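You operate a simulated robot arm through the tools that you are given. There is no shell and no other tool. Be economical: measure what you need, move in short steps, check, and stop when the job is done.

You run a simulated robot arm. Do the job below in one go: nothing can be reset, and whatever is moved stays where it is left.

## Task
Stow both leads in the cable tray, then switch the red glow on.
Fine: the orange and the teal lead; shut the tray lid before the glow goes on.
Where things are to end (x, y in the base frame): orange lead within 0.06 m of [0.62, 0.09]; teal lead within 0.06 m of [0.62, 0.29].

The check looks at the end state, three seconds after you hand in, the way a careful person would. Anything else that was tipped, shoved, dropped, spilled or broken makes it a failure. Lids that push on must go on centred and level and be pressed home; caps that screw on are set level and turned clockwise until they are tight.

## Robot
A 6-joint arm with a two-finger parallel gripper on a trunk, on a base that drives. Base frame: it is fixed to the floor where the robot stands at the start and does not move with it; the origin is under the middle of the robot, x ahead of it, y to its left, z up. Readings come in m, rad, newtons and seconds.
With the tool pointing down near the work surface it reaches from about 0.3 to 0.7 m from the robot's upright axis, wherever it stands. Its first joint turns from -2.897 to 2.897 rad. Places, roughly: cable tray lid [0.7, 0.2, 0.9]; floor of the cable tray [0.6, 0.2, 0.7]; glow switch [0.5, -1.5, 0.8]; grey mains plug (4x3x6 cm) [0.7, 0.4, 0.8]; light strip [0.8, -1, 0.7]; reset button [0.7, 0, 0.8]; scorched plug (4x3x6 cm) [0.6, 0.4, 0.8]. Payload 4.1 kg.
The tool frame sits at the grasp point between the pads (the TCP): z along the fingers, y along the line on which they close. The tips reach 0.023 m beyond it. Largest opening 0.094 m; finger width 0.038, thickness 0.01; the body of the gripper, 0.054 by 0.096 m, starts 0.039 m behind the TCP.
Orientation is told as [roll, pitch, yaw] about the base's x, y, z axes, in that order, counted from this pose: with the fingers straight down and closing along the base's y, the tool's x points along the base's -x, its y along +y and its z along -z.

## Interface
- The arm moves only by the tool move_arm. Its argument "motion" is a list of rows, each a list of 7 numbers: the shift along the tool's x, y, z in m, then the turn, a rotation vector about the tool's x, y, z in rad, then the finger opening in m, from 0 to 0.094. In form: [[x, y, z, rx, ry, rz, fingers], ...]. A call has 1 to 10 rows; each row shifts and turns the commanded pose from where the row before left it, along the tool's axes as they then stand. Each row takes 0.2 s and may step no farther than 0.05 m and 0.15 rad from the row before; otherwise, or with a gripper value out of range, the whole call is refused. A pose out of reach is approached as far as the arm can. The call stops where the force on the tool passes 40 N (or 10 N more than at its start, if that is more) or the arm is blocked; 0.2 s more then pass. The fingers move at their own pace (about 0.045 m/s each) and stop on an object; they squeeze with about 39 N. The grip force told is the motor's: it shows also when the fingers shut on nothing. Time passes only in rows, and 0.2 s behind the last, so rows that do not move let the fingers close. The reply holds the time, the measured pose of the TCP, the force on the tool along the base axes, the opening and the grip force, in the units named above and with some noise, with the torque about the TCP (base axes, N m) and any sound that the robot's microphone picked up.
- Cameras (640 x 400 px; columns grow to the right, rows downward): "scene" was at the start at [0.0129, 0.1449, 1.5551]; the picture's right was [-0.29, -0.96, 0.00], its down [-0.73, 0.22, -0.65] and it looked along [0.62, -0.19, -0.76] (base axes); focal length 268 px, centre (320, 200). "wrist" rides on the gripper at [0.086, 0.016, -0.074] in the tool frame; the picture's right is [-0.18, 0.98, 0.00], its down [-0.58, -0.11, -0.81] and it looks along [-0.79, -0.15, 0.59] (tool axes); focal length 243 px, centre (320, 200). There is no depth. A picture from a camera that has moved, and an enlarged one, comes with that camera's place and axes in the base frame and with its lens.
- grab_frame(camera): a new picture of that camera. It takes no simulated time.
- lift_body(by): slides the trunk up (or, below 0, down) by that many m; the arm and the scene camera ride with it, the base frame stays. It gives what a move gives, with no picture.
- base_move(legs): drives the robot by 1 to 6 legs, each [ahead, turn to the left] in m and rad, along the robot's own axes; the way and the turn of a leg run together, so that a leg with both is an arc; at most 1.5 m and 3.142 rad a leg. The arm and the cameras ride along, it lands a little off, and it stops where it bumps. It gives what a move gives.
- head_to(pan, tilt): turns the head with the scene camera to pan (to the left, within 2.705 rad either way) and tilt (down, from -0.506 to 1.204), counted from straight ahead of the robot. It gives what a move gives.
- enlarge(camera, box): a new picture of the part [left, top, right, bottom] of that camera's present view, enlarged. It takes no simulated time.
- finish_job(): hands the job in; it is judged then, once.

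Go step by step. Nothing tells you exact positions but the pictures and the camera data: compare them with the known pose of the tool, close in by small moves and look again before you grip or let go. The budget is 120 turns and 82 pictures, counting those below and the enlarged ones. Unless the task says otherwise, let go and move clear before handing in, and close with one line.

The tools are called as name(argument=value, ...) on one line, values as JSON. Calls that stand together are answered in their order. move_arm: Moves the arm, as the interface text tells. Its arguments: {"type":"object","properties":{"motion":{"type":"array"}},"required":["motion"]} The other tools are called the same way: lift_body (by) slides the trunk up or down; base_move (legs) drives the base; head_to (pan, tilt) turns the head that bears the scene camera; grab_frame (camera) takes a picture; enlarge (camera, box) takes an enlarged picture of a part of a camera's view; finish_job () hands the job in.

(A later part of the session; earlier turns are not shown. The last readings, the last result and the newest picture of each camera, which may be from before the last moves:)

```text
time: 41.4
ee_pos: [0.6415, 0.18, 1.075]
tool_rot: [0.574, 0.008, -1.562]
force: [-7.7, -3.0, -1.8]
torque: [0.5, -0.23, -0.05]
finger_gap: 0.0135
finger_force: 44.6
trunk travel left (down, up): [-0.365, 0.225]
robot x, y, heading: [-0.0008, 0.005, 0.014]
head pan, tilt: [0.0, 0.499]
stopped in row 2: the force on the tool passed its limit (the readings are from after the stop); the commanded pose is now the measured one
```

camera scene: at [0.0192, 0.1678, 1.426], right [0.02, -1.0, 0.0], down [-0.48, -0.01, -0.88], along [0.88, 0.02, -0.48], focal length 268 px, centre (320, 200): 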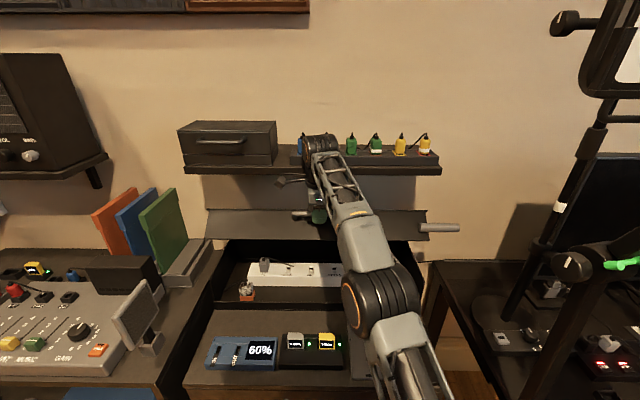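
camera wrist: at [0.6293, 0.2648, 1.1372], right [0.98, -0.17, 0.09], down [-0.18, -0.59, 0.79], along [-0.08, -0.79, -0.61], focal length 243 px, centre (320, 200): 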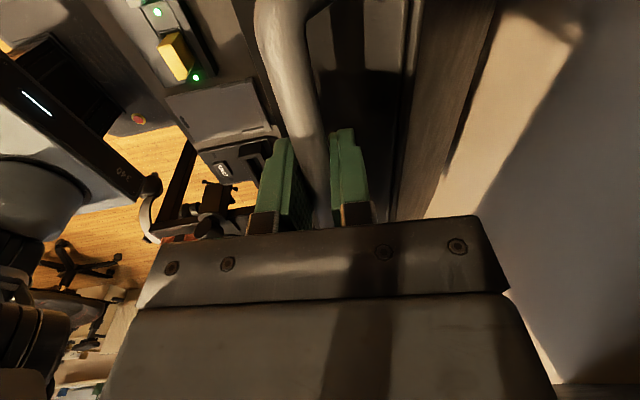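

move_arm(motion=[[0, 0.02, -0.004, -0.05, 0, 0, 0.005], [0, 0.02, -0.003, -0.05, 0, 0, 0.005], [0, 0.02, 0, -0.05, 0, 0, 0.005], [0, 0.02, 0.001, -0.05, 0, 0, 0.005]])

grab_frame(camera="scene")

```text
time: 41.7
ee_pos: [0.6402, 0.1789, 1.0765]
tool_rot: [0.57, 0.008, -1.563]
force: [-25.0, -8.0, -4.1]
torque: [0.77, -1.6, 0.39]
finger_gap: 0.0132
finger_force: 44.8
trunk travel left (down, up): [-0.365, 0.225]
robot x, y, heading: [-0.0032, -0.0001, 0.017]
head pan, tilt: [0.0, 0.499]
stopped in row 1: the force on the tool passed its limit (the readings are from after the stop); the commanded pose is now the measured one
```

```text
48 pictures are left
camera scene: at [0.0211, 0.1677, 1.426], right [0.02, -1.0, 0.0], down [-0.48, -0.01, -0.88], along [0.88, 0.01, -0.48], focal length 268 px, centre (320, 200)
```

scene: 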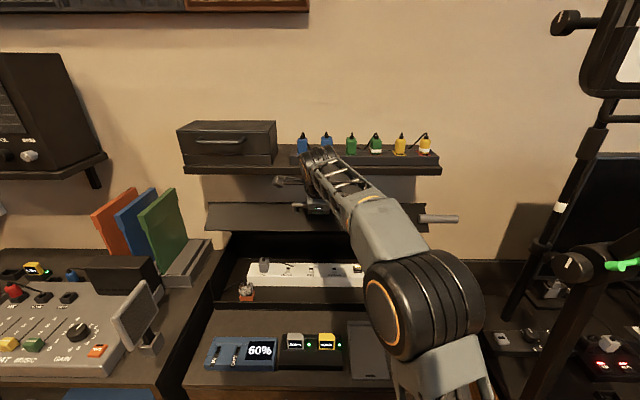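

The lid now seems to be at its stop, about 55° up. I'll loosen the fingers slightly, with the lower finger still below the bar, to see whether it stays up.

move_arm(motion=[[0, -0.004, 0, 0, 0, 0, 0.02], [0, 0, 0, 0, 0, 0, 0.03], [0, -0.006, 0, 0, 0, 0, 0.036], [0, 0, 0, 0, 0, 0, 0.036]])

grab_frame(camera="wrist")

```text
time: 42.7
ee_pos: [0.6378, 0.1814, 1.0686]
tool_rot: [0.571, 0.009, -1.563]
force: [-0.4, 0.1, 0.5]
torque: [0.0, 0.01, 0.01]
finger_gap: 0.0359
finger_force: 0.1
trunk travel left (down, up): [-0.365, 0.225]
robot x, y, heading: [-0.0033, -0.0038, 0.012]
head pan, tilt: [0.0, 0.499]
```

```text
47 pictures are left
camera wrist: at [0.6087, 0.2661, 1.1406], right [0.83, -0.18, 0.53], down [-0.52, -0.59, 0.61], along [0.2, -0.79, -0.58], focal length 243 px, centre (320, 200)
```

wrist: 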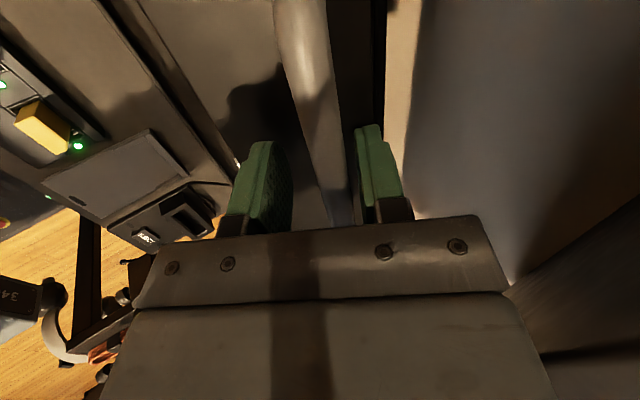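

The lid stays up on its own (no load). I'll withdraw the fingers straight back from the bar.

move_arm(motion=[[0, 0, -0.03, 0, 0, 0, 0.04], [0, 0, -0.03, 0, 0, 0, 0.04], [0, -0.03, -0.03, 0, 0, 0, 0.05], [0, -0.04, -0.01, 0, 0, 0, 0.05], [0, -0.04, -0.01, 0, 0, 0, 0.05]])

head_to(pan=0.0, tilt=0.8)

grab_frame(camera="scene")

```text
time: 43.9
ee_pos: [0.4848, 0.1793, 1.1019]
tool_rot: [0.571, 0.009, -1.561]
force: [-0.1, 0.6, -0.3]
torque: [0.0, 0.01, 0.02]
finger_gap: 0.0501
finger_force: 0.1
trunk travel left (down, up): [-0.365, 0.225]
robot x, y, heading: [-0.0064, -0.0001, 0.012]
head pan, tilt: [0.0, 0.499]
```

```text
time: 44.7
ee_pos: [0.4851, 0.1786, 1.1011]
tool_rot: [0.572, 0.009, -1.564]
force: [0.3, 0.5, -0.4]
torque: [0.0, 0.0, 0.01]
finger_gap: 0.05
finger_force: 0.1
trunk travel left (down, up): [-0.365, 0.225]
robot x, y, heading: [0.001, 0.0018, 0.019]
head pan, tilt: [0.0, 0.799]
```

```text
46 pictures are left
camera scene: at [0.0145, 0.1688, 1.3997], right [0.02, -1.0, 0.0], down [-0.72, -0.01, -0.7], along [0.7, 0.01, -0.72], focal length 268 px, centre (320, 200)
```

scene: 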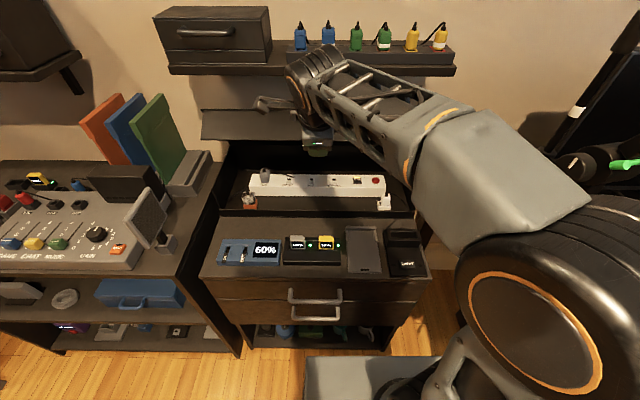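

The lid stays open and the tray is visible, with the white power strip at the back. I'll look closely inside it and at the leads.

enlarge(camera="scene", box=[220, 150, 430, 230])

head_to(pan=-1.1, tilt=1.1)

grab_frame(camera="scene")

```text
3.05 times, centred on (325, 190) of scene
camera zoom: at [0.0145, 0.1688, 1.3997], right [0.02, -1.0, 0.0], down [-0.72, -0.01, -0.7], along [0.7, 0.01, -0.72], focal length 815 px, centre (305, 230)
```

zoom: 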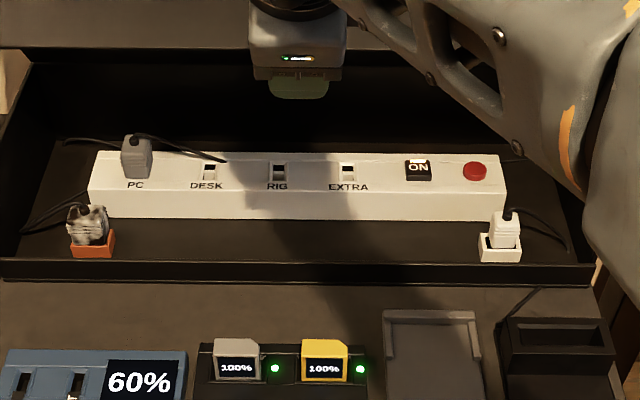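

```text
time: 46.1
ee_pos: [0.4857, 0.1798, 1.1012]
tool_rot: [0.572, 0.008, -1.562]
force: [-0.2, -0.1, -0.7]
torque: [0.0, -0.03, 0.0]
finger_gap: 0.0502
finger_force: 0.0
trunk travel left (down, up): [-0.365, 0.225]
robot x, y, heading: [-0.0012, -0.0026, 0.014]
head pan, tilt: [-1.1, 1.1]
```

```text
44 pictures are left
camera scene: at [-0.0365, 0.1117, 1.3779], right [-0.88, -0.47, 0.0], down [-0.42, 0.79, -0.45], along [0.21, -0.4, -0.89], focal length 268 px, centre (320, 200)
```

scene: 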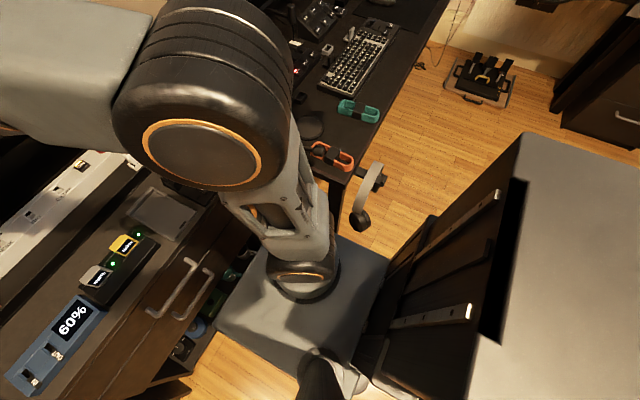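

Orange lies at about (0.15, -0.31) and teal at about (0.15, -0.505), both lengthwise along x, and the boom post stands near (0.27, -0.22) between them and me. I'll tuck the arm with the tool straight down at yaw 0, then drive around to face them.

move_arm(motion=[[0, -0.02, -0.02, 0.115, 0, 0, 0.09], [0, -0.02, -0.01, 0.115, 0, 0, 0.09], [0, -0.02, 0, 0.115, 0, 0, 0.09], [0, -0.02, 0, 0.115, 0, 0, 0.09], [0, -0.02, 0, 0.112, 0, 0, 0.09], [-0.03, 0, 0, 0, 0, -0.15, 0.09], [-0.03, 0, 0, 0, 0, -0.15, 0.09], [-0.03, 0, 0, 0, 0, -0.15, 0.09], [0, 0, 0, 0, 0, -0.15, 0.09], [0, 0, 0, 0, 0, -0.15, 0.09]])

move_arm(motion=[[0, 0, 0, 0, 0, -0.15, 0.09], [0, 0, 0, 0, 0, -0.15, 0.09], [0, 0, 0, 0, 0, -0.15, 0.09], [0, 0, 0, 0, 0, -0.15, 0.09], [0, 0, 0, 0, 0, -0.15, 0.09], [0, 0, 0, 0, 0, -0.07, 0.09]])

base_move(legs=[[-0.4, 0], [0, -1.571], [0.38, 0], [0, 1.571]])

head_to(pan=0.0, tilt=0.9)

grab_frame(camera="scene")

```text
time: 48.3
ee_pos: [0.3889, 0.0897, 1.0933]
tool_rot: [0.003, 0.006, -0.813]
force: [-0.2, 1.0, 0.4]
torque: [0.01, 0.02, 0.03]
finger_gap: 0.0898
finger_force: 0.0
trunk travel left (down, up): [-0.365, 0.225]
robot x, y, heading: [-0.0028, 0.002, 0.017]
head pan, tilt: [-1.1, 1.1]
```

```text
time: 49.7
ee_pos: [0.3905, 0.0906, 1.0942]
tool_rot: [0.008, -0.001, 0.008]
force: [-0.5, -0.1, 0.4]
torque: [-0.01, 0.01, -0.01]
finger_gap: 0.09
finger_force: 0.1
trunk travel left (down, up): [-0.365, 0.225]
robot x, y, heading: [-0.0031, -0.0026, 0.016]
head pan, tilt: [-1.1, 1.1]
```

```text
time: 61.4
ee_pos: [0.0049, -0.3369, 1.0918]
tool_rot: [0.011, 0.005, -0.09]
force: [1.1, 0.1, 0.3]
torque: [-0.01, -0.02, 0.0]
finger_gap: 0.0899
finger_force: 0.1
trunk travel left (down, up): [-0.365, 0.225]
robot x, y, heading: [-0.3892, -0.3873, -0.075]
head pan, tilt: [-1.1, 1.1]
stopped in leg 4: the robot was blocked; the commanded pose is now the measured one
```

```text
time: 62.7
ee_pos: [0.0059, -0.3357, 1.0929]
tool_rot: [0.01, 0.005, -0.09]
force: [-0.1, -0.2, 0.3]
torque: [0.0, -0.01, -0.01]
finger_gap: 0.0898
finger_force: 0.2
trunk travel left (down, up): [-0.365, 0.225]
robot x, y, heading: [-0.3967, -0.3863, -0.077]
head pan, tilt: [0.0, 0.901]
```

```text
43 pictures are left
camera scene: at [-0.3672, -0.2217, 1.3918], right [-0.08, -1.0, 0.0], down [-0.78, 0.06, -0.62], along [0.62, -0.05, -0.78], focal length 268 px, centre (320, 200)
```

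scene: 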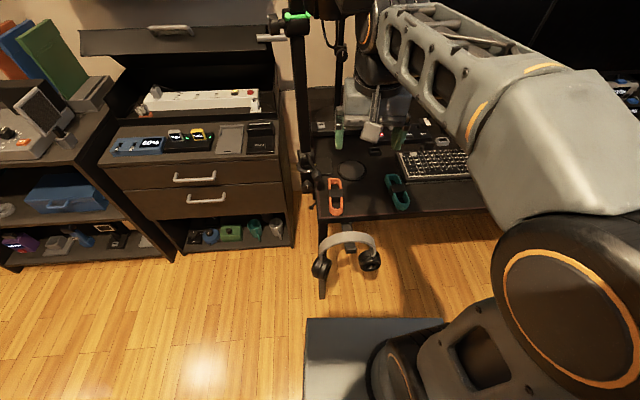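

The drive stopped about 4° short of straight, but nothing looks displaced so far. Both leads are in view; I'll enlarge them and check my right side for what was bumped.

enlarge(camera="scene", box=[290, 120, 450, 290])

head_to(pan=-1.6, tilt=1.0)

grab_frame(camera="scene")

```text
2.35 times, centred on (370, 205) of scene
camera zoom: at [-0.3672, -0.2217, 1.3918], right [-0.08, -1.0, 0.0], down [-0.78, 0.06, -0.62], along [0.62, -0.05, -0.78], focal length 629 px, centre (202, 188)
```

zoom: 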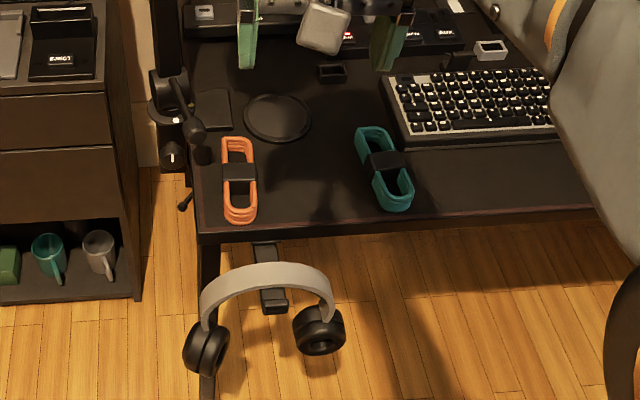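

```text
time: 64.4
ee_pos: [0.0053, -0.3364, 1.0934]
tool_rot: [0.009, 0.004, -0.089]
force: [0.4, -0.8, -0.3]
torque: [0.03, 0.02, -0.05]
finger_gap: 0.0899
finger_force: 0.0
trunk travel left (down, up): [-0.365, 0.225]
robot x, y, heading: [-0.3943, -0.3854, -0.076]
head pan, tilt: [-1.6, 1.0]
```

```text
41 pictures are left
camera scene: at [-0.4499, -0.2848, 1.3846], right [-0.99, 0.1, 0.0], down [0.09, 0.84, -0.54], along [-0.06, -0.54, -0.84], focal length 268 px, centre (320, 200)
```

scene: 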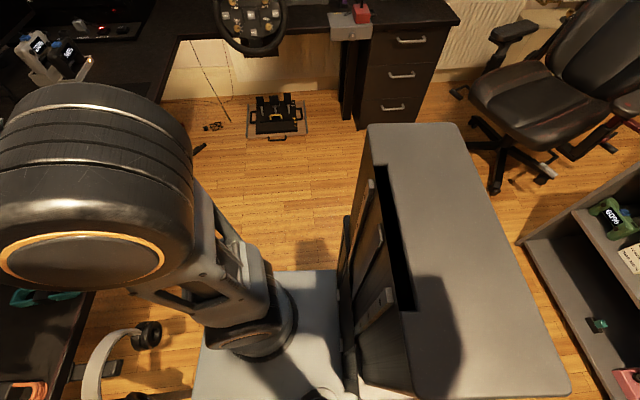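

The headphones hang where they did before, but the base is close to them, so I'll back off 5 cm. Then I'll reach for the orange lead.

base_move(legs=[[-0.05, 0]])

head_to(pan=0.0, tilt=0.9)

grab_frame(camera="wrist")

```text
time: 65.3
ee_pos: [-0.0445, -0.3306, 1.0922]
tool_rot: [0.009, 0.004, -0.091]
force: [0.6, 1.4, -0.1]
torque: [0.04, 0.03, 0.0]
finger_gap: 0.0902
finger_force: 0.1
trunk travel left (down, up): [-0.365, 0.225]
robot x, y, heading: [-0.443, -0.3852, -0.072]
head pan, tilt: [-1.6, 1.0]
```

```text
time: 67.0
ee_pos: [-0.0453, -0.3313, 1.0931]
tool_rot: [0.007, 0.003, -0.091]
force: [0.6, 0.5, 0.2]
torque: [0.03, 0.0, 0.0]
finger_gap: 0.0901
finger_force: 0.0
trunk travel left (down, up): [-0.365, 0.225]
robot x, y, heading: [-0.4449, -0.3812, -0.074]
head pan, tilt: [0.0, 0.901]
```

```text
40 pictures are left
camera wrist: at [-0.1299, -0.3086, 1.168], right [0.27, 0.96, 0.01], down [0.57, -0.17, 0.8], along [0.77, -0.21, -0.59], focal length 243 px, centre (320, 200)
```

wrist: 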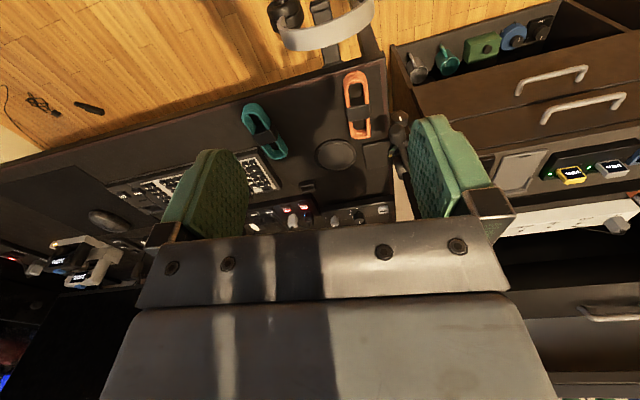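

Both views agree: orange centre (0.145, -0.31), teal centre (0.148, -0.505). I'll descend in front of the desk edge, then move forward over orange below the boom.

move_arm(motion=[[0, 0.008, 0.048, 0, 0, 0, 0.09], [0, 0.008, 0.048, 0, 0, 0, 0.09], [0, 0.008, 0.048, 0, 0, 0, 0.09], [0, 0.007, 0.048, 0, 0, 0, 0.09], [0, 0.007, 0.04, 0, 0, 0, 0.09], [-0.045, 0, 0, 0, 0, 0, 0.09], [-0.045, 0, 0, 0, 0, 0, 0.09], [-0.045, 0, 0, 0, 0, 0, 0.09]])

grab_frame(camera="wrist")

```text
time: 68.8
ee_pos: [0.0938, -0.3034, 0.8599]
tool_rot: [0.008, 0.001, -0.091]
force: [0.8, -0.5, -0.1]
torque: [-0.01, -0.01, 0.0]
finger_gap: 0.0897
finger_force: 0.0
trunk travel left (down, up): [-0.365, 0.225]
robot x, y, heading: [-0.4448, -0.3831, -0.075]
head pan, tilt: [0.0, 0.901]
```

```text
39 pictures are left
camera wrist: at [0.0084, -0.2802, 0.9355], right [0.27, 0.96, 0.01], down [0.57, -0.17, 0.8], along [0.77, -0.21, -0.59], focal length 243 px, centre (320, 200)
```

wrist: 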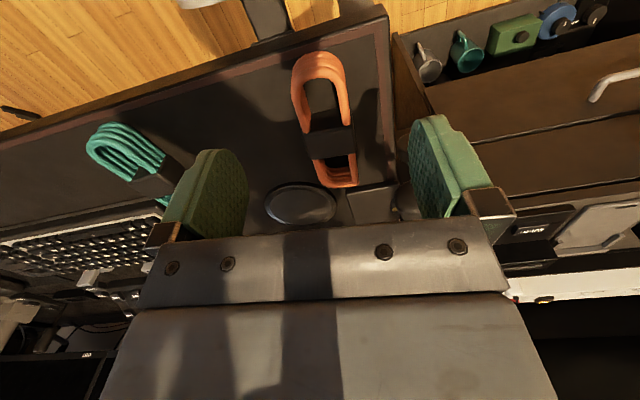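

Orange's strap is at (0.14, -0.309). I'll narrow the opening a little to clear the boom clamp knob and step down over it.

move_arm(motion=[[-0.023, -0.001, 0, 0, 0, 0, 0.076], [-0.023, -0.001, 0, 0, 0, 0, 0.076], [0, 0, 0.035, 0, 0, 0, 0.076], [0, 0, 0.03, 0, 0, 0, 0.076]])

grab_frame(camera="wrist")

enlarge(camera="scene", box=[290, 110, 430, 250])

```text
time: 69.4
ee_pos: [0.1291, -0.3071, 0.8613]
tool_rot: [0.008, 0.022, -0.08]
force: [-15.9, -2.5, 12.3]
torque: [0.56, 0.12, 0.74]
finger_gap: 0.0744
finger_force: 0.1
trunk travel left (down, up): [-0.365, 0.225]
robot x, y, heading: [-0.4433, -0.3831, -0.076]
head pan, tilt: [0.0, 0.901]
stopped in row 3: the force on the tool passed its limit (the readings are from after the stop); the commanded pose is now the measured one
```

```text
38 pictures are left
camera wrist: at [0.0447, -0.2847, 0.9377], right [0.26, 0.97, 0.0], down [0.59, -0.16, 0.79], along [0.77, -0.21, -0.61], focal length 243 px, centre (320, 200)
```

wrist: 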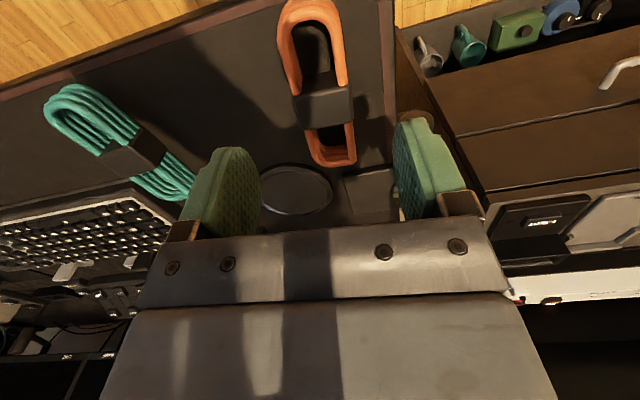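

```text
2.86 times, centred on (360, 180) of scene
camera zoom: at [-0.421, -0.2177, 1.3922], right [-0.07, -1.0, 0.0], down [-0.78, 0.06, -0.62], along [0.62, -0.04, -0.78], focal length 764 px, centre (206, 257)
```

zoom: 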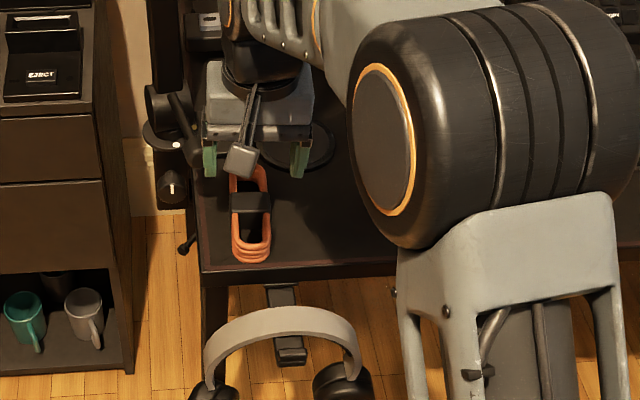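

The +y finger side met the boom clamp's knob, so I'll back off and take orange nearer its front end (x ≈ 0.11), clear of the knob.

move_arm(motion=[[0.025, -0.004, 0, 0, -0.02, 0, 0.075], [0, -0.002, 0.03, 0, 0, 0, 0.075]])

enlarge(camera="scene", box=[290, 110, 430, 250])

grab_frame(camera="wrist")

```text
time: 70.0
ee_pos: [0.1062, -0.3098, 0.8299]
tool_rot: [0.009, -0.001, -0.083]
force: [-1.1, -0.3, 0.9]
torque: [-0.02, 0.0, 0.03]
finger_gap: 0.0749
finger_force: 0.1
trunk travel left (down, up): [-0.365, 0.225]
robot x, y, heading: [-0.4425, -0.3812, -0.07]
head pan, tilt: [0.0, 0.901]
```

```text
2.86 times, centred on (360, 180) of scene
camera zoom: at [-0.4179, -0.2173, 1.3918], right [-0.07, -1.0, 0.0], down [-0.78, 0.06, -0.62], along [0.62, -0.05, -0.78], focal length 764 px, centre (206, 257)
```

zoom: 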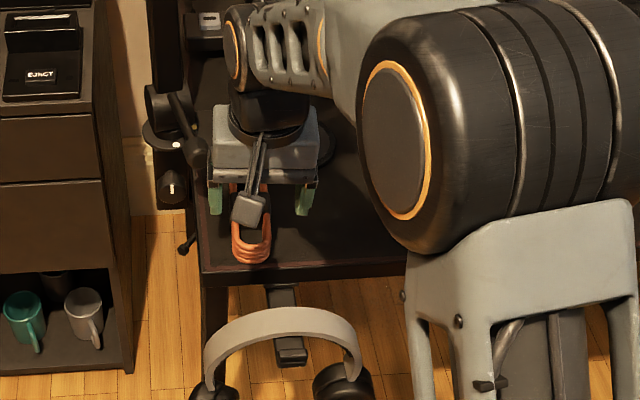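

```text
35 pictures are left
camera wrist: at [0.0205, -0.2884, 0.9046], right [0.26, 0.96, 0.01], down [0.57, -0.16, 0.81], along [0.78, -0.21, -0.59], focal length 243 px, centre (320, 200)
```

wrist: 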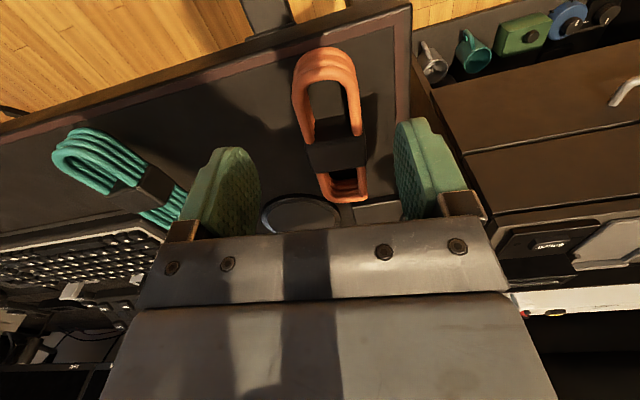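

The lead sits well between the fingers. I'll go down onto it and close.

move_arm(motion=[[-0.008, 0, 0.025, 0, 0, 0, 0.075], [0, 0, 0.025, 0, 0, 0, 0.075], [0, 0, 0.013, 0, 0, 0, 0.075]])

move_arm(motion=[[0, 0, 0, 0, 0, 0, 0.04], [0, 0, 0, 0, 0, 0, 0.02], [0, 0, 0, 0, 0, 0, 0.02]])

```text
time: 70.8
ee_pos: [0.1131, -0.3104, 0.765]
tool_rot: [0.007, 0.001, -0.081]
force: [0.4, 0.2, 0.3]
torque: [0.0, 0.02, -0.02]
finger_gap: 0.0752
finger_force: 0.1
trunk travel left (down, up): [-0.365, 0.225]
robot x, y, heading: [-0.4397, -0.3846, -0.075]
head pan, tilt: [0.0, 0.901]
```

```text
time: 71.6
ee_pos: [0.1133, -0.3123, 0.7664]
tool_rot: [0.003, 0.001, -0.082]
force: [0.4, 0.3, -0.8]
torque: [-0.01, 0.02, -0.02]
finger_gap: 0.0438
finger_force: 38.6
trunk travel left (down, up): [-0.365, 0.225]
robot x, y, heading: [-0.4451, -0.3859, -0.079]
head pan, tilt: [0.0, 0.901]
```

Gripped at 44 mm. I'll lift, draw back off the desk, and check.

move_arm(motion=[[0, 0, -0.03, 0, 0, 0, 0.02], [0.01, 0, -0.03, 0, 0, 0, 0.02], [0.045, 0, 0, 0, 0, 0, 0.02], [0.045, 0, 0, 0, 0, 0, 0.02], [0.04, 0, -0.02, 0, 0, 0, 0.02], [0, 0, -0.045, 0, 0, 0, 0.02], [0, 0, -0.045, 0, 0, 0, 0.02], [0, 0, -0.045, 0, 0, 0, 0.02]])

grab_frame(camera="wrist")

```text
time: 73.4
ee_pos: [-0.025, -0.3004, 0.9822]
tool_rot: [0.005, -0.001, -0.083]
force: [0.2, -0.7, -1.1]
torque: [-0.01, 0.07, 0.02]
finger_gap: 0.0436
finger_force: 39.4
trunk travel left (down, up): [-0.365, 0.225]
robot x, y, heading: [-0.4442, -0.3832, -0.073]
head pan, tilt: [0.0, 0.901]
```

```text
34 pictures are left
camera wrist: at [-0.1106, -0.2781, 1.0571], right [0.26, 0.96, 0.01], down [0.57, -0.16, 0.81], along [0.78, -0.21, -0.59], focal length 243 px, centre (320, 200)
```

wrist: 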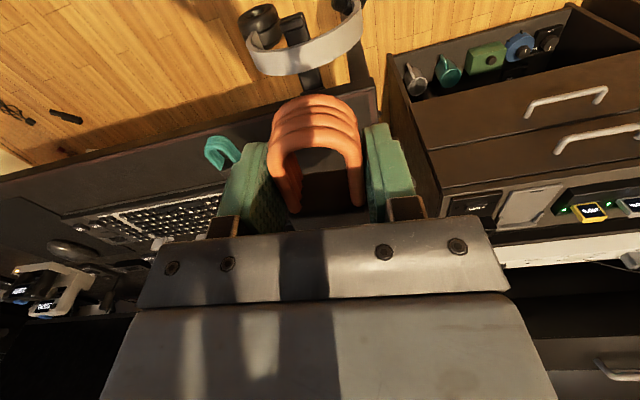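

Orange is held firmly. I'll drive back around to the tray, backing well clear before turning.

base_move(legs=[[-0.2, 0], [0, 1.646], [0.37, 0], [0, -1.571], [0.61, 0]])

grab_frame(camera="scene")

```text
time: 87.8
ee_pos: [0.3839, 0.1185, 0.9825]
tool_rot: [0.004, -0.001, -0.005]
force: [-0.2, -0.7, -1.1]
torque: [0.01, 0.03, -0.02]
finger_gap: 0.0431
finger_force: 39.3
trunk travel left (down, up): [-0.365, 0.225]
robot x, y, heading: [-0.025, 0.0042, 0.002]
head pan, tilt: [0.0, 0.901]
```

```text
33 pictures are left
camera scene: at [-0.0134, 0.1716, 1.3918], right [0.0, -1.0, 0.0], down [-0.78, 0.0, -0.62], along [0.62, 0.0, -0.78], focal length 268 px, centre (320, 200)
```

scene: 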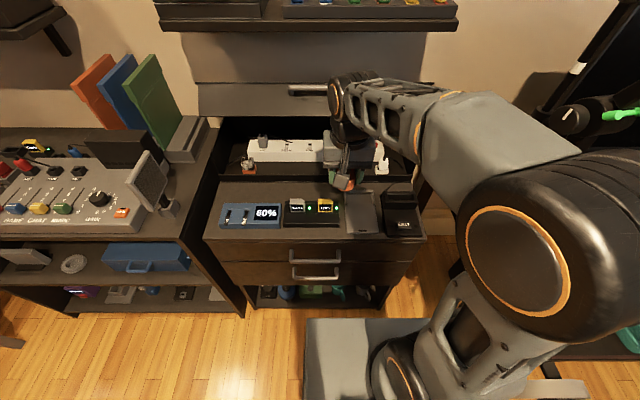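

Parked squarely back at the tray. I'll turn the lead 90° so it lies along the tray, and bring it lower.

move_arm(motion=[[0, 0, 0, 0, 0, 0.15, 0.02], [0, 0, 0, 0, 0, 0.15, 0.02], [0, 0, 0, 0, 0, 0.15, 0.02], [0, 0, 0, 0, 0, 0.15, 0.02], [0, 0, 0, 0, 0, 0.15, 0.02], [0, 0, 0, 0, 0, 0.15, 0.02], [0, 0, 0, 0, 0, 0.15, 0.02], [0, 0, 0, 0, 0, 0.15, 0.02], [0, 0, 0, 0, 0, 0.15, 0.02], [0, 0, 0, 0, 0, 0.15, 0.02]])

move_arm(motion=[[0, 0.04, 0.01, 0, 0, 0.07, 0.02], [0, 0.04, 0.02, 0, 0, 0, 0.02], [0, 0.03, 0.035, 0, 0, 0, 0.02], [0, 0.01, 0.04, 0, 0, 0, 0.02], [0, 0, 0.04, 0, 0, 0, 0.02]])

grab_frame(camera="scene")

```text
time: 90.0
ee_pos: [0.3838, 0.1186, 0.9828]
tool_rot: [0.001, 0.008, -1.506]
force: [0.2, -0.3, -1.6]
torque: [0.03, 0.0, 0.0]
finger_gap: 0.0434
finger_force: 39.2
trunk travel left (down, up): [-0.365, 0.225]
robot x, y, heading: [-0.0235, 0.0021, 0.009]
head pan, tilt: [0.0, 0.901]
```

```text
time: 91.2
ee_pos: [0.505, 0.1219, 0.8374]
tool_rot: [0.0, 0.006, -1.574]
force: [0.2, -1.0, -0.6]
torque: [0.02, -0.03, -0.01]
finger_gap: 0.0432
finger_force: 38.6
trunk travel left (down, up): [-0.365, 0.225]
robot x, y, heading: [-0.0249, 0.0032, 0.004]
head pan, tilt: [0.0, 0.901]
```

```text
32 pictures are left
camera scene: at [-0.0133, 0.1716, 1.3918], right [0.0, -1.0, 0.0], down [-0.78, 0.0, -0.62], along [0.62, 0.0, -0.78], focal length 268 px, centre (320, 200)
```

scene: 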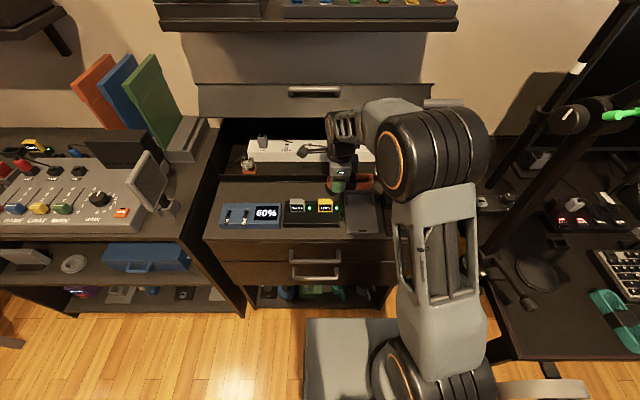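

Level and clear. Now forward over the tray lip to x ≈ 0.63, staying under the lid handle.

move_arm(motion=[[0, 0.042, 0, 0, 0, 0, 0.02], [0, 0.042, 0, 0, 0, 0, 0.02], [0, 0.041, 0, 0, 0, 0, 0.02]])

enlarge(camera="scene", box=[230, 110, 410, 220])

grab_frame(camera="wrist")

```text
time: 92.0
ee_pos: [0.6286, 0.1195, 0.8372]
tool_rot: [0.002, 0.004, -1.576]
force: [-1.0, -0.1, 0.8]
torque: [0.04, -0.09, 0.05]
finger_gap: 0.0435
finger_force: 39.2
trunk travel left (down, up): [-0.365, 0.225]
robot x, y, heading: [-0.0263, 0.0017, 0.006]
head pan, tilt: [0.0, 0.901]
```

```text
3.56 times, centred on (320, 165) of scene
camera zoom: at [-0.0156, 0.1714, 1.3913], right [0.0, -1.0, 0.0], down [-0.78, 0.0, -0.62], along [0.62, 0.0, -0.78], focal length 951 px, centre (320, 324)
```

zoom: 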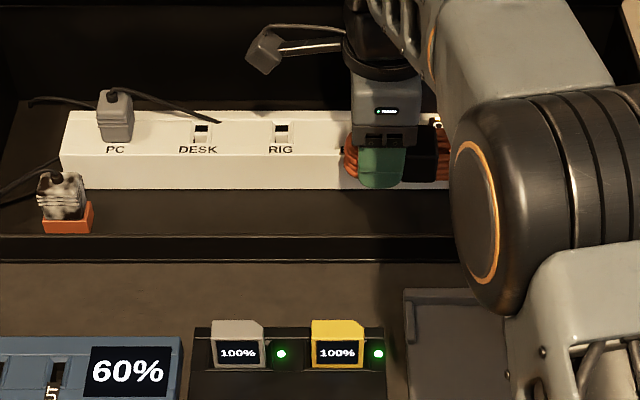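

```text
30 pictures are left
camera wrist: at [0.6446, 0.2049, 0.9125], right [0.98, -0.19, 0.0], down [-0.11, -0.59, 0.8], along [-0.15, -0.79, -0.6], focal length 243 px, centre (320, 200)
```

wrist: 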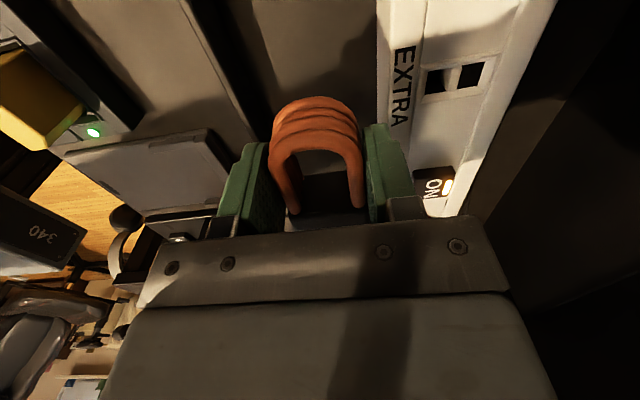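

The floor gap runs from x ≈ 0.575 to 0.668, so I'll centre at 0.622 and lower until the lead touches down.

move_arm(motion=[[0.003, -0.007, 0.02, 0, 0, 0, 0.02], [0, 0, 0.03, 0, 0, 0, 0.02], [0, 0, 0.01, 0, 0, 0, 0.02], [0, 0, 0.006, 0, 0, 0, 0.02]])

```text
time: 93.0
ee_pos: [0.6214, 0.1248, 0.7723]
tool_rot: [0.005, 0.004, -1.573]
force: [-1.5, 0.5, 8.9]
torque: [-0.89, 0.19, -0.12]
finger_gap: 0.0434
finger_force: 39.3
trunk travel left (down, up): [-0.365, 0.225]
robot x, y, heading: [-0.0232, 0.0051, 0.002]
head pan, tilt: [0.0, 0.901]
```

Touchdown (9 N up). I'll ease the fingers open just enough and rise.

move_arm(motion=[[0, 0, 0.002, 0, 0, 0, 0.035], [0, 0, 0, 0, 0, 0, 0.05], [0, 0, 0, 0, 0, 0, 0.058], [0, 0, 0, 0, 0, 0, 0.058], [0, 0, -0.03, 0, 0, 0, 0.058], [0, 0, -0.03, 0, 0, 0, 0.058]])

move_arm(motion=[[0, -0.045, -0.005, 0, 0, 0, 0.058], [0, -0.045, 0, 0, 0, 0, 0.058], [0, -0.045, 0, 0, 0, 0, 0.058], [0, -0.03, -0.035, 0, 0, 0, 0.058], [0, -0.03, -0.035, 0, 0, 0, 0.09], [0, -0.03, -0.035, 0, 0, 0, 0.09]])

enlarge(camera="scene", box=[230, 110, 410, 220])

```text
time: 94.4
ee_pos: [0.6206, 0.1245, 0.8279]
tool_rot: [-0.002, 0.004, -1.574]
force: [0.7, -0.8, -0.3]
torque: [0.01, -0.01, 0.02]
finger_gap: 0.0581
finger_force: 0.0
trunk travel left (down, up): [-0.365, 0.225]
robot x, y, heading: [-0.0233, 0.0044, 0.002]
head pan, tilt: [0.0, 0.901]
```

```text
time: 95.8
ee_pos: [0.3958, 0.1223, 0.9403]
tool_rot: [-0.001, 0.005, -1.575]
force: [-0.2, -0.4, 0.7]
torque: [-0.02, 0.03, 0.01]
finger_gap: 0.0896
finger_force: 0.1
trunk travel left (down, up): [-0.365, 0.225]
robot x, y, heading: [-0.0289, 0.0041, 0.005]
head pan, tilt: [0.0, 0.901]
```

```text
3.56 times, centred on (320, 165) of scene
camera zoom: at [-0.0133, 0.1715, 1.3917], right [0.0, -1.0, 0.0], down [-0.78, 0.0, -0.62], along [0.62, 0.0, -0.78], focal length 951 px, centre (320, 324)
```

zoom: 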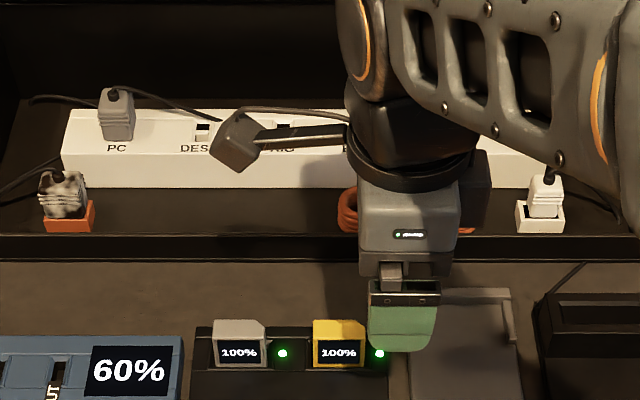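

Orange lies along the tray, centred near (0.62, 0.09). Now for teal: rotate the tool back to yaw 0 and drive around again.

move_arm(motion=[[0, 0, -0.02, 0, 0, -0.15, 0.09], [0, 0, -0.02, 0, 0, -0.15, 0.09], [0, 0, 0, 0, 0, -0.15, 0.09], [0, 0, 0, 0, 0, -0.15, 0.09], [0, 0, 0, 0, 0, -0.15, 0.09], [0, 0, 0, 0, 0, -0.15, 0.09], [0, 0, 0, 0, 0, -0.15, 0.09], [0, 0, 0, 0, 0, -0.15, 0.09], [0, 0, 0, 0, 0, -0.15, 0.09], [0, 0, 0, 0, 0, -0.15, 0.09]])

move_arm(motion=[[0, 0, 0, 0, 0, -0.075, 0.09]])

base_move(legs=[[-0.6, 0], [0, -1.571], [0.46, 0], [0, 1.571], [0.16, 0]])

grab_frame(camera="wrist")

```text
time: 98.0
ee_pos: [0.3975, 0.125, 0.9791]
tool_rot: [0.004, 0.001, -0.07]
force: [0.5, 0.5, 0.1]
torque: [0.01, -0.02, -0.01]
finger_gap: 0.09
finger_force: 0.0
trunk travel left (down, up): [-0.365, 0.225]
robot x, y, heading: [-0.0284, 0.0021, -0.004]
head pan, tilt: [0.0, 0.901]
```

```text
time: 98.4
ee_pos: [0.3975, 0.1246, 0.9803]
tool_rot: [0.006, 0.003, 0.001]
force: [-0.6, 1.0, -1.2]
torque: [-0.01, -0.02, -0.03]
finger_gap: 0.0902
finger_force: 0.1
trunk travel left (down, up): [-0.365, 0.225]
robot x, y, heading: [-0.0271, 0.0044, 0.006]
head pan, tilt: [0.0, 0.901]
```

```text
time: 112.8
ee_pos: [-0.0412, -0.3314, 0.9779]
tool_rot: [0.005, 0.0, 0.009]
force: [-0.2, -1.0, -0.6]
torque: [0.01, 0.0, 0.01]
finger_gap: 0.0901
finger_force: 0.1
trunk travel left (down, up): [-0.365, 0.225]
robot x, y, heading: [-0.4614, -0.4574, 0.018]
head pan, tilt: [0.0, 0.901]
```

```text
28 pictures are left
camera wrist: at [-0.1267, -0.3176, 1.0535], right [0.18, 0.98, 0.01], down [0.58, -0.11, 0.81], along [0.79, -0.14, -0.59], focal length 243 px, centre (320, 200)
```

wrist: 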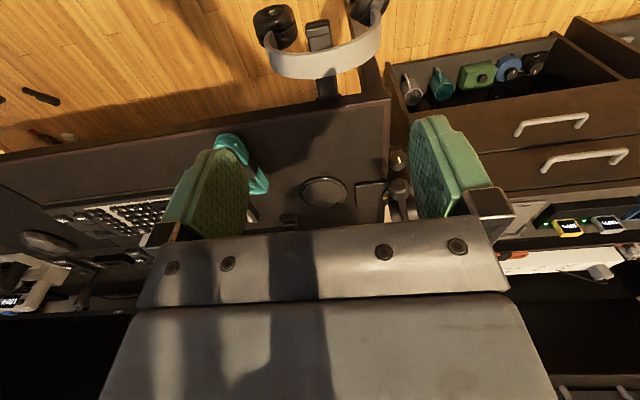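

Teal is off to the right of the tool. I'll shift sideways, descend to z ≈ 0.86 in front of the desk edge, and move forward.

move_arm(motion=[[0, -0.0435, 0, 0, 0, 0, 0.09], [0, -0.0435, 0, 0, 0, 0, 0.09], [0, -0.0435, 0, 0, 0, 0, 0.09], [0, -0.0435, 0.02, 0, 0, 0, 0.09], [0, 0, 0.045, 0, 0, 0, 0.09], [0, 0, 0.045, 0, 0, 0, 0.09], [-0.045, 0, 0, 0, 0, 0, 0.09], [-0.045, 0, 0, 0, 0, 0, 0.09], [-0.04, 0, 0, 0, 0, 0, 0.09]])

grab_frame(camera="wrist")

```text
time: 114.8
ee_pos: [0.0919, -0.5051, 0.8674]
tool_rot: [0.005, 0.001, 0.009]
force: [-0.3, -0.6, 0.1]
torque: [0.04, -0.02, 0.0]
finger_gap: 0.0899
finger_force: 0.1
trunk travel left (down, up): [-0.365, 0.225]
robot x, y, heading: [-0.4625, -0.4599, 0.012]
head pan, tilt: [0.0, 0.901]
```

```text
27 pictures are left
camera wrist: at [0.0052, -0.4899, 0.9421], right [0.17, 0.98, 0.01], down [0.58, -0.11, 0.81], along [0.79, -0.14, -0.59], focal length 243 px, centre (320, 200)
```

wrist: 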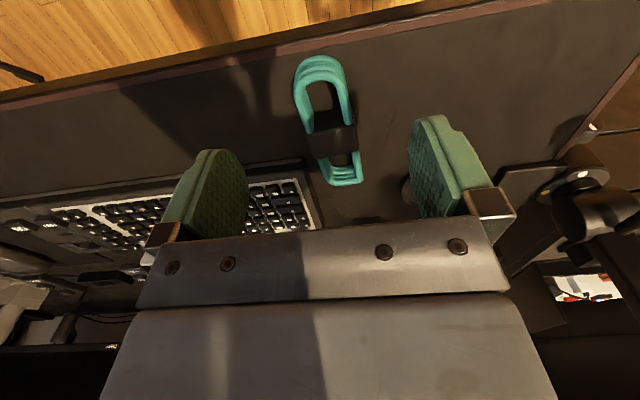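

Teal's strap is at (0.15, -0.502), aligned with x. I'll centre over it, descend and grip.

move_arm(motion=[[-0.03, 0.002, 0, 0, 0, 0, 0.076], [-0.025, 0.001, 0.01, 0, 0, 0, 0.076], [0, 0, 0.04, 0, 0, 0, 0.076], [0, 0, 0.04, 0, 0, 0, 0.076], [0, 0, 0.012, 0, 0, 0, 0.076]])

grab_frame(camera="wrist")

move_arm(motion=[[0, 0, 0, 0, 0, 0, 0.04], [0, 0, 0, 0, 0, 0, 0.02], [0, 0, 0, 0, 0, 0, 0.02], [0, 0, 0, 0, 0, 0, 0.02]])

```text
time: 116.0
ee_pos: [0.1479, -0.4996, 0.7653]
tool_rot: [0.006, -0.001, 0.009]
force: [0.0, -0.2, -0.6]
torque: [0.02, 0.01, -0.02]
finger_gap: 0.0758
finger_force: 0.1
trunk travel left (down, up): [-0.365, 0.225]
robot x, y, heading: [-0.4614, -0.4575, 0.008]
head pan, tilt: [0.0, 0.901]
```

```text
26 pictures are left
camera wrist: at [0.0602, -0.4853, 0.8396], right [0.18, 0.98, 0.01], down [0.58, -0.11, 0.81], along [0.79, -0.14, -0.59], focal length 243 px, centre (320, 200)
```

wrist: 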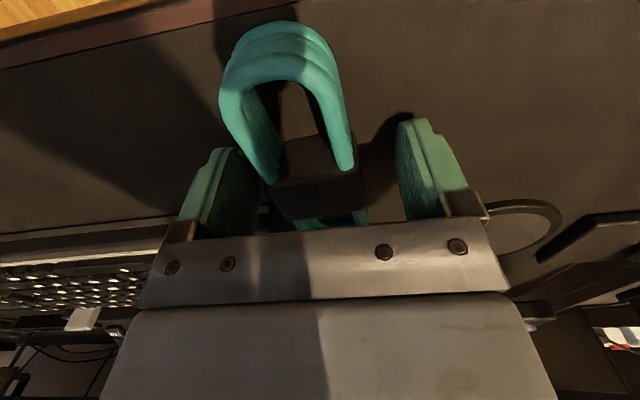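

```text
time: 117.0
ee_pos: [0.1473, -0.4992, 0.766]
tool_rot: [0.008, 0.0, 0.009]
force: [0.2, 0.5, 0.0]
torque: [0.02, -0.06, 0.0]
finger_gap: 0.0434
finger_force: 38.8
trunk travel left (down, up): [-0.365, 0.225]
robot x, y, heading: [-0.4612, -0.4543, 0.01]
head pan, tilt: [0.0, 0.901]
```

Teal is gripped. Lift, retract off the desk, then drive back to the tray.

move_arm(motion=[[0, 0, -0.045, 0, 0, 0, 0.02], [0, 0, -0.045, 0, 0, 0, 0.02], [0.045, 0, 0, 0, 0, 0, 0.02], [0.045, 0, 0, 0, 0, 0, 0.02], [0.045, 0, -0.01, 0, 0, 0, 0.02], [0.04, 0, -0.02, 0, 0, 0, 0.02], [0, 0.03, -0.035, 0, 0, 0, 0.02], [0, 0.04, -0.025, 0, 0, 0, 0.02], [0, 0.045, 0, 0, 0, 0, 0.02], [0, 0.045, 0, 0, 0, 0, 0.02]])

base_move(legs=[[-0.18, 0], [0, 1.561], [0.46, 0], [0, -1.571], [0.61, 0]])

grab_frame(camera="scene")

```text
time: 119.2
ee_pos: [-0.0298, -0.3419, 0.9474]
tool_rot: [0.006, 0.0, 0.009]
force: [-0.3, -0.5, -0.5]
torque: [0.0, 0.03, 0.02]
finger_gap: 0.0432
finger_force: 38.8
trunk travel left (down, up): [-0.365, 0.225]
robot x, y, heading: [-0.4624, -0.4575, 0.014]
head pan, tilt: [0.0, 0.901]
```

```text
time: 133.8
ee_pos: [0.4041, 0.1198, 0.9482]
tool_rot: [0.007, 0.0, 0.002]
force: [0.1, -0.5, -0.9]
torque: [0.02, -0.02, 0.02]
finger_gap: 0.0432
finger_force: 39.0
trunk travel left (down, up): [-0.365, 0.225]
robot x, y, heading: [-0.0318, 0.0097, 0.002]
head pan, tilt: [0.0, 0.901]
```

```text
25 pictures are left
camera scene: at [-0.018, 0.1762, 1.3918], right [0.01, -1.0, 0.0], down [-0.78, 0.0, -0.62], along [0.62, 0.0, -0.78], focal length 268 px, centre (320, 200)
```

scene: 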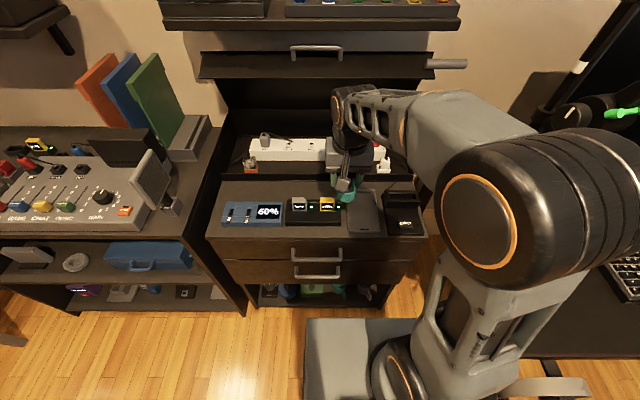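

Back at the tray, with the lid standing even further open. I'll shift to y ≈ 0.29 and turn the lead to lie along y, camera side away from the scorched plug.

move_arm(motion=[[0, 0.0425, 0, 0, 0, 0, 0.02], [0, 0.0425, 0, 0, 0, 0, 0.02], [0, 0.0425, 0, 0, 0, 0, 0.02], [0, 0.0425, 0, 0, 0, 0, 0.02], [0, 0, 0, 0, 0, -0.15, 0.02], [0, 0, 0, 0, 0, -0.15, 0.02], [0, 0, 0, 0, 0, -0.15, 0.02], [0, 0, 0, 0, 0, -0.15, 0.02], [0, 0, 0, 0, 0, -0.15, 0.02], [0, 0, 0, 0, 0, -0.15, 0.02]])

move_arm(motion=[[0, 0, 0, 0, 0, -0.15, 0.02], [0, 0, 0, 0, 0, -0.15, 0.02], [0, 0, 0, 0, 0, -0.15, 0.02], [0, 0, 0, 0, 0, -0.15, 0.02], [0, 0, 0, 0, 0, -0.07, 0.02], [0, -0.035, 0.03, 0, 0, 0, 0.02], [0, -0.035, 0.03, 0, 0, 0, 0.02], [0, -0.02, 0.04, 0, 0, 0, 0.02]])

grab_frame(camera="scene")

```text
time: 136.0
ee_pos: [0.4022, 0.2889, 0.9487]
tool_rot: [0.003, -0.005, 0.905]
force: [0.1, 0.0, -0.3]
torque: [0.0, 0.02, 0.0]
finger_gap: 0.0434
finger_force: 38.7
trunk travel left (down, up): [-0.365, 0.225]
robot x, y, heading: [-0.0282, 0.006, 0.006]
head pan, tilt: [0.0, 0.901]
```

```text
time: 137.8
ee_pos: [0.4918, 0.2873, 0.8487]
tool_rot: [0.001, -0.004, 1.57]
force: [-0.4, -0.8, -1.1]
torque: [-0.01, -0.02, 0.01]
finger_gap: 0.0436
finger_force: 38.6
trunk travel left (down, up): [-0.365, 0.225]
robot x, y, heading: [-0.0317, 0.0061, 0.008]
head pan, tilt: [0.0, 0.901]
```

```text
24 pictures are left
camera scene: at [-0.0179, 0.1763, 1.3918], right [0.01, -1.0, 0.0], down [-0.78, 0.0, -0.62], along [0.62, 0.0, -0.78], focal length 268 px, centre (320, 200)
```

scene: 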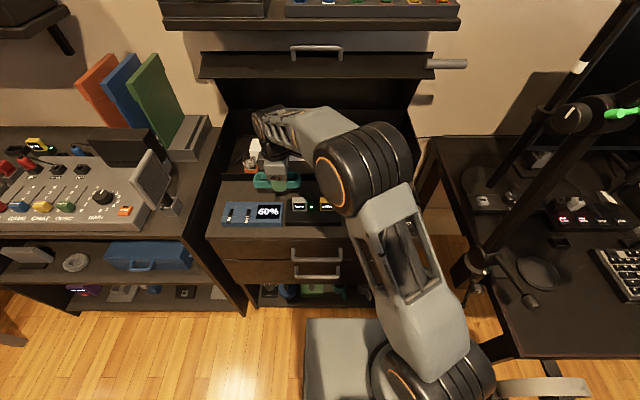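

Clear so far. Forward over the lip to x ≈ 0.62.

move_arm(motion=[[0, -0.044, 0, 0, 0, 0, 0.02], [0, -0.044, 0.005, 0, 0, 0, 0.02], [0, -0.043, 0.005, 0, 0, 0, 0.02]])

enlarge(camera="scene", box=[220, 110, 400, 220])

grab_frame(camera="wrist")

```text
time: 138.6
ee_pos: [0.6109, 0.2875, 0.8406]
tool_rot: [-0.001, -0.006, 1.571]
force: [-0.9, -0.2, -0.5]
torque: [0.04, -0.08, 0.0]
finger_gap: 0.0433
finger_force: 38.6
out of reach, approached as far as the arm can: row 3
trunk travel left (down, up): [-0.365, 0.225]
robot x, y, heading: [-0.0312, 0.0115, 0.002]
head pan, tilt: [0.0, 0.901]
```

```text
3.56 times, centred on (310, 165) of scene
camera zoom: at [-0.0211, 0.1748, 1.3922], right [0.01, -1.0, 0.0], down [-0.78, 0.0, -0.62], along [0.62, 0.0, -0.78], focal length 951 px, centre (356, 324)
```

zoom: 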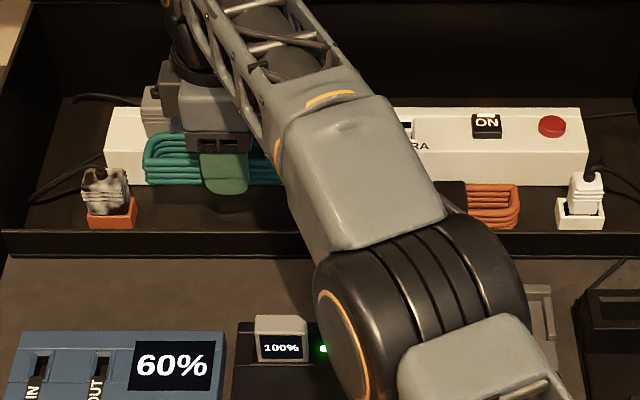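

```text
22 pictures are left
camera wrist: at [0.5945, 0.2003, 0.9151], right [-0.98, 0.18, 0.0], down [0.11, 0.58, 0.81], along [0.15, 0.8, -0.59], focal length 243 px, centre (320, 200)
```

wrist: 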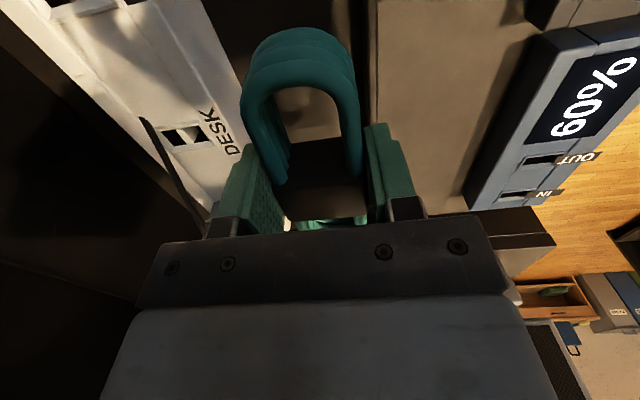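

The arm stops at x = 0.611, a bit close to the lip, so I'll nudge the base forward 1.2 cm.

base_move(legs=[[0.013, 0]])

```text
time: 139.4
ee_pos: [0.6259, 0.2889, 0.8388]
tool_rot: [0.001, -0.004, 1.569]
force: [0.0, -0.3, -0.4]
torque: [0.01, -0.01, -0.04]
finger_gap: 0.0434
finger_force: 39.2
trunk travel left (down, up): [-0.365, 0.225]
robot x, y, heading: [-0.016, 0.0072, 0.007]
head pan, tilt: [0.0, 0.901]
```

move_arm(motion=[[0, 0.002, 0.02, 0, 0, 0, 0.02], [0, 0, 0.03, 0, 0, 0, 0.02], [0, 0, 0.01, 0, 0, 0, 0.02], [0, 0, 0.007, 0, 0, 0, 0.02]])

```text
time: 140.4
ee_pos: [0.6246, 0.2885, 0.7716]
tool_rot: [-0.002, -0.006, 1.57]
force: [-0.1, 0.0, -0.7]
torque: [-0.01, 0.03, -0.01]
finger_gap: 0.0433
finger_force: 39.0
trunk travel left (down, up): [-0.365, 0.225]
robot x, y, heading: [-0.0183, 0.0094, 0.001]
head pan, tilt: [0.0, 0.901]
```

move_arm(motion=[[0, 0, 0.004, 0, 0, 0, 0.02], [0, 0, 0.003, 0, 0, 0, 0.02]])

```text
time: 141.0
ee_pos: [0.6241, 0.2893, 0.7712]
tool_rot: [-0.01, -0.009, 1.573]
force: [1.7, 1.1, 31.3]
torque: [-1.48, 0.44, 0.09]
finger_gap: 0.0435
finger_force: 39.3
trunk travel left (down, up): [-0.365, 0.225]
robot x, y, heading: [-0.0201, 0.0126, 0.011]
head pan, tilt: [0.0, 0.901]
```

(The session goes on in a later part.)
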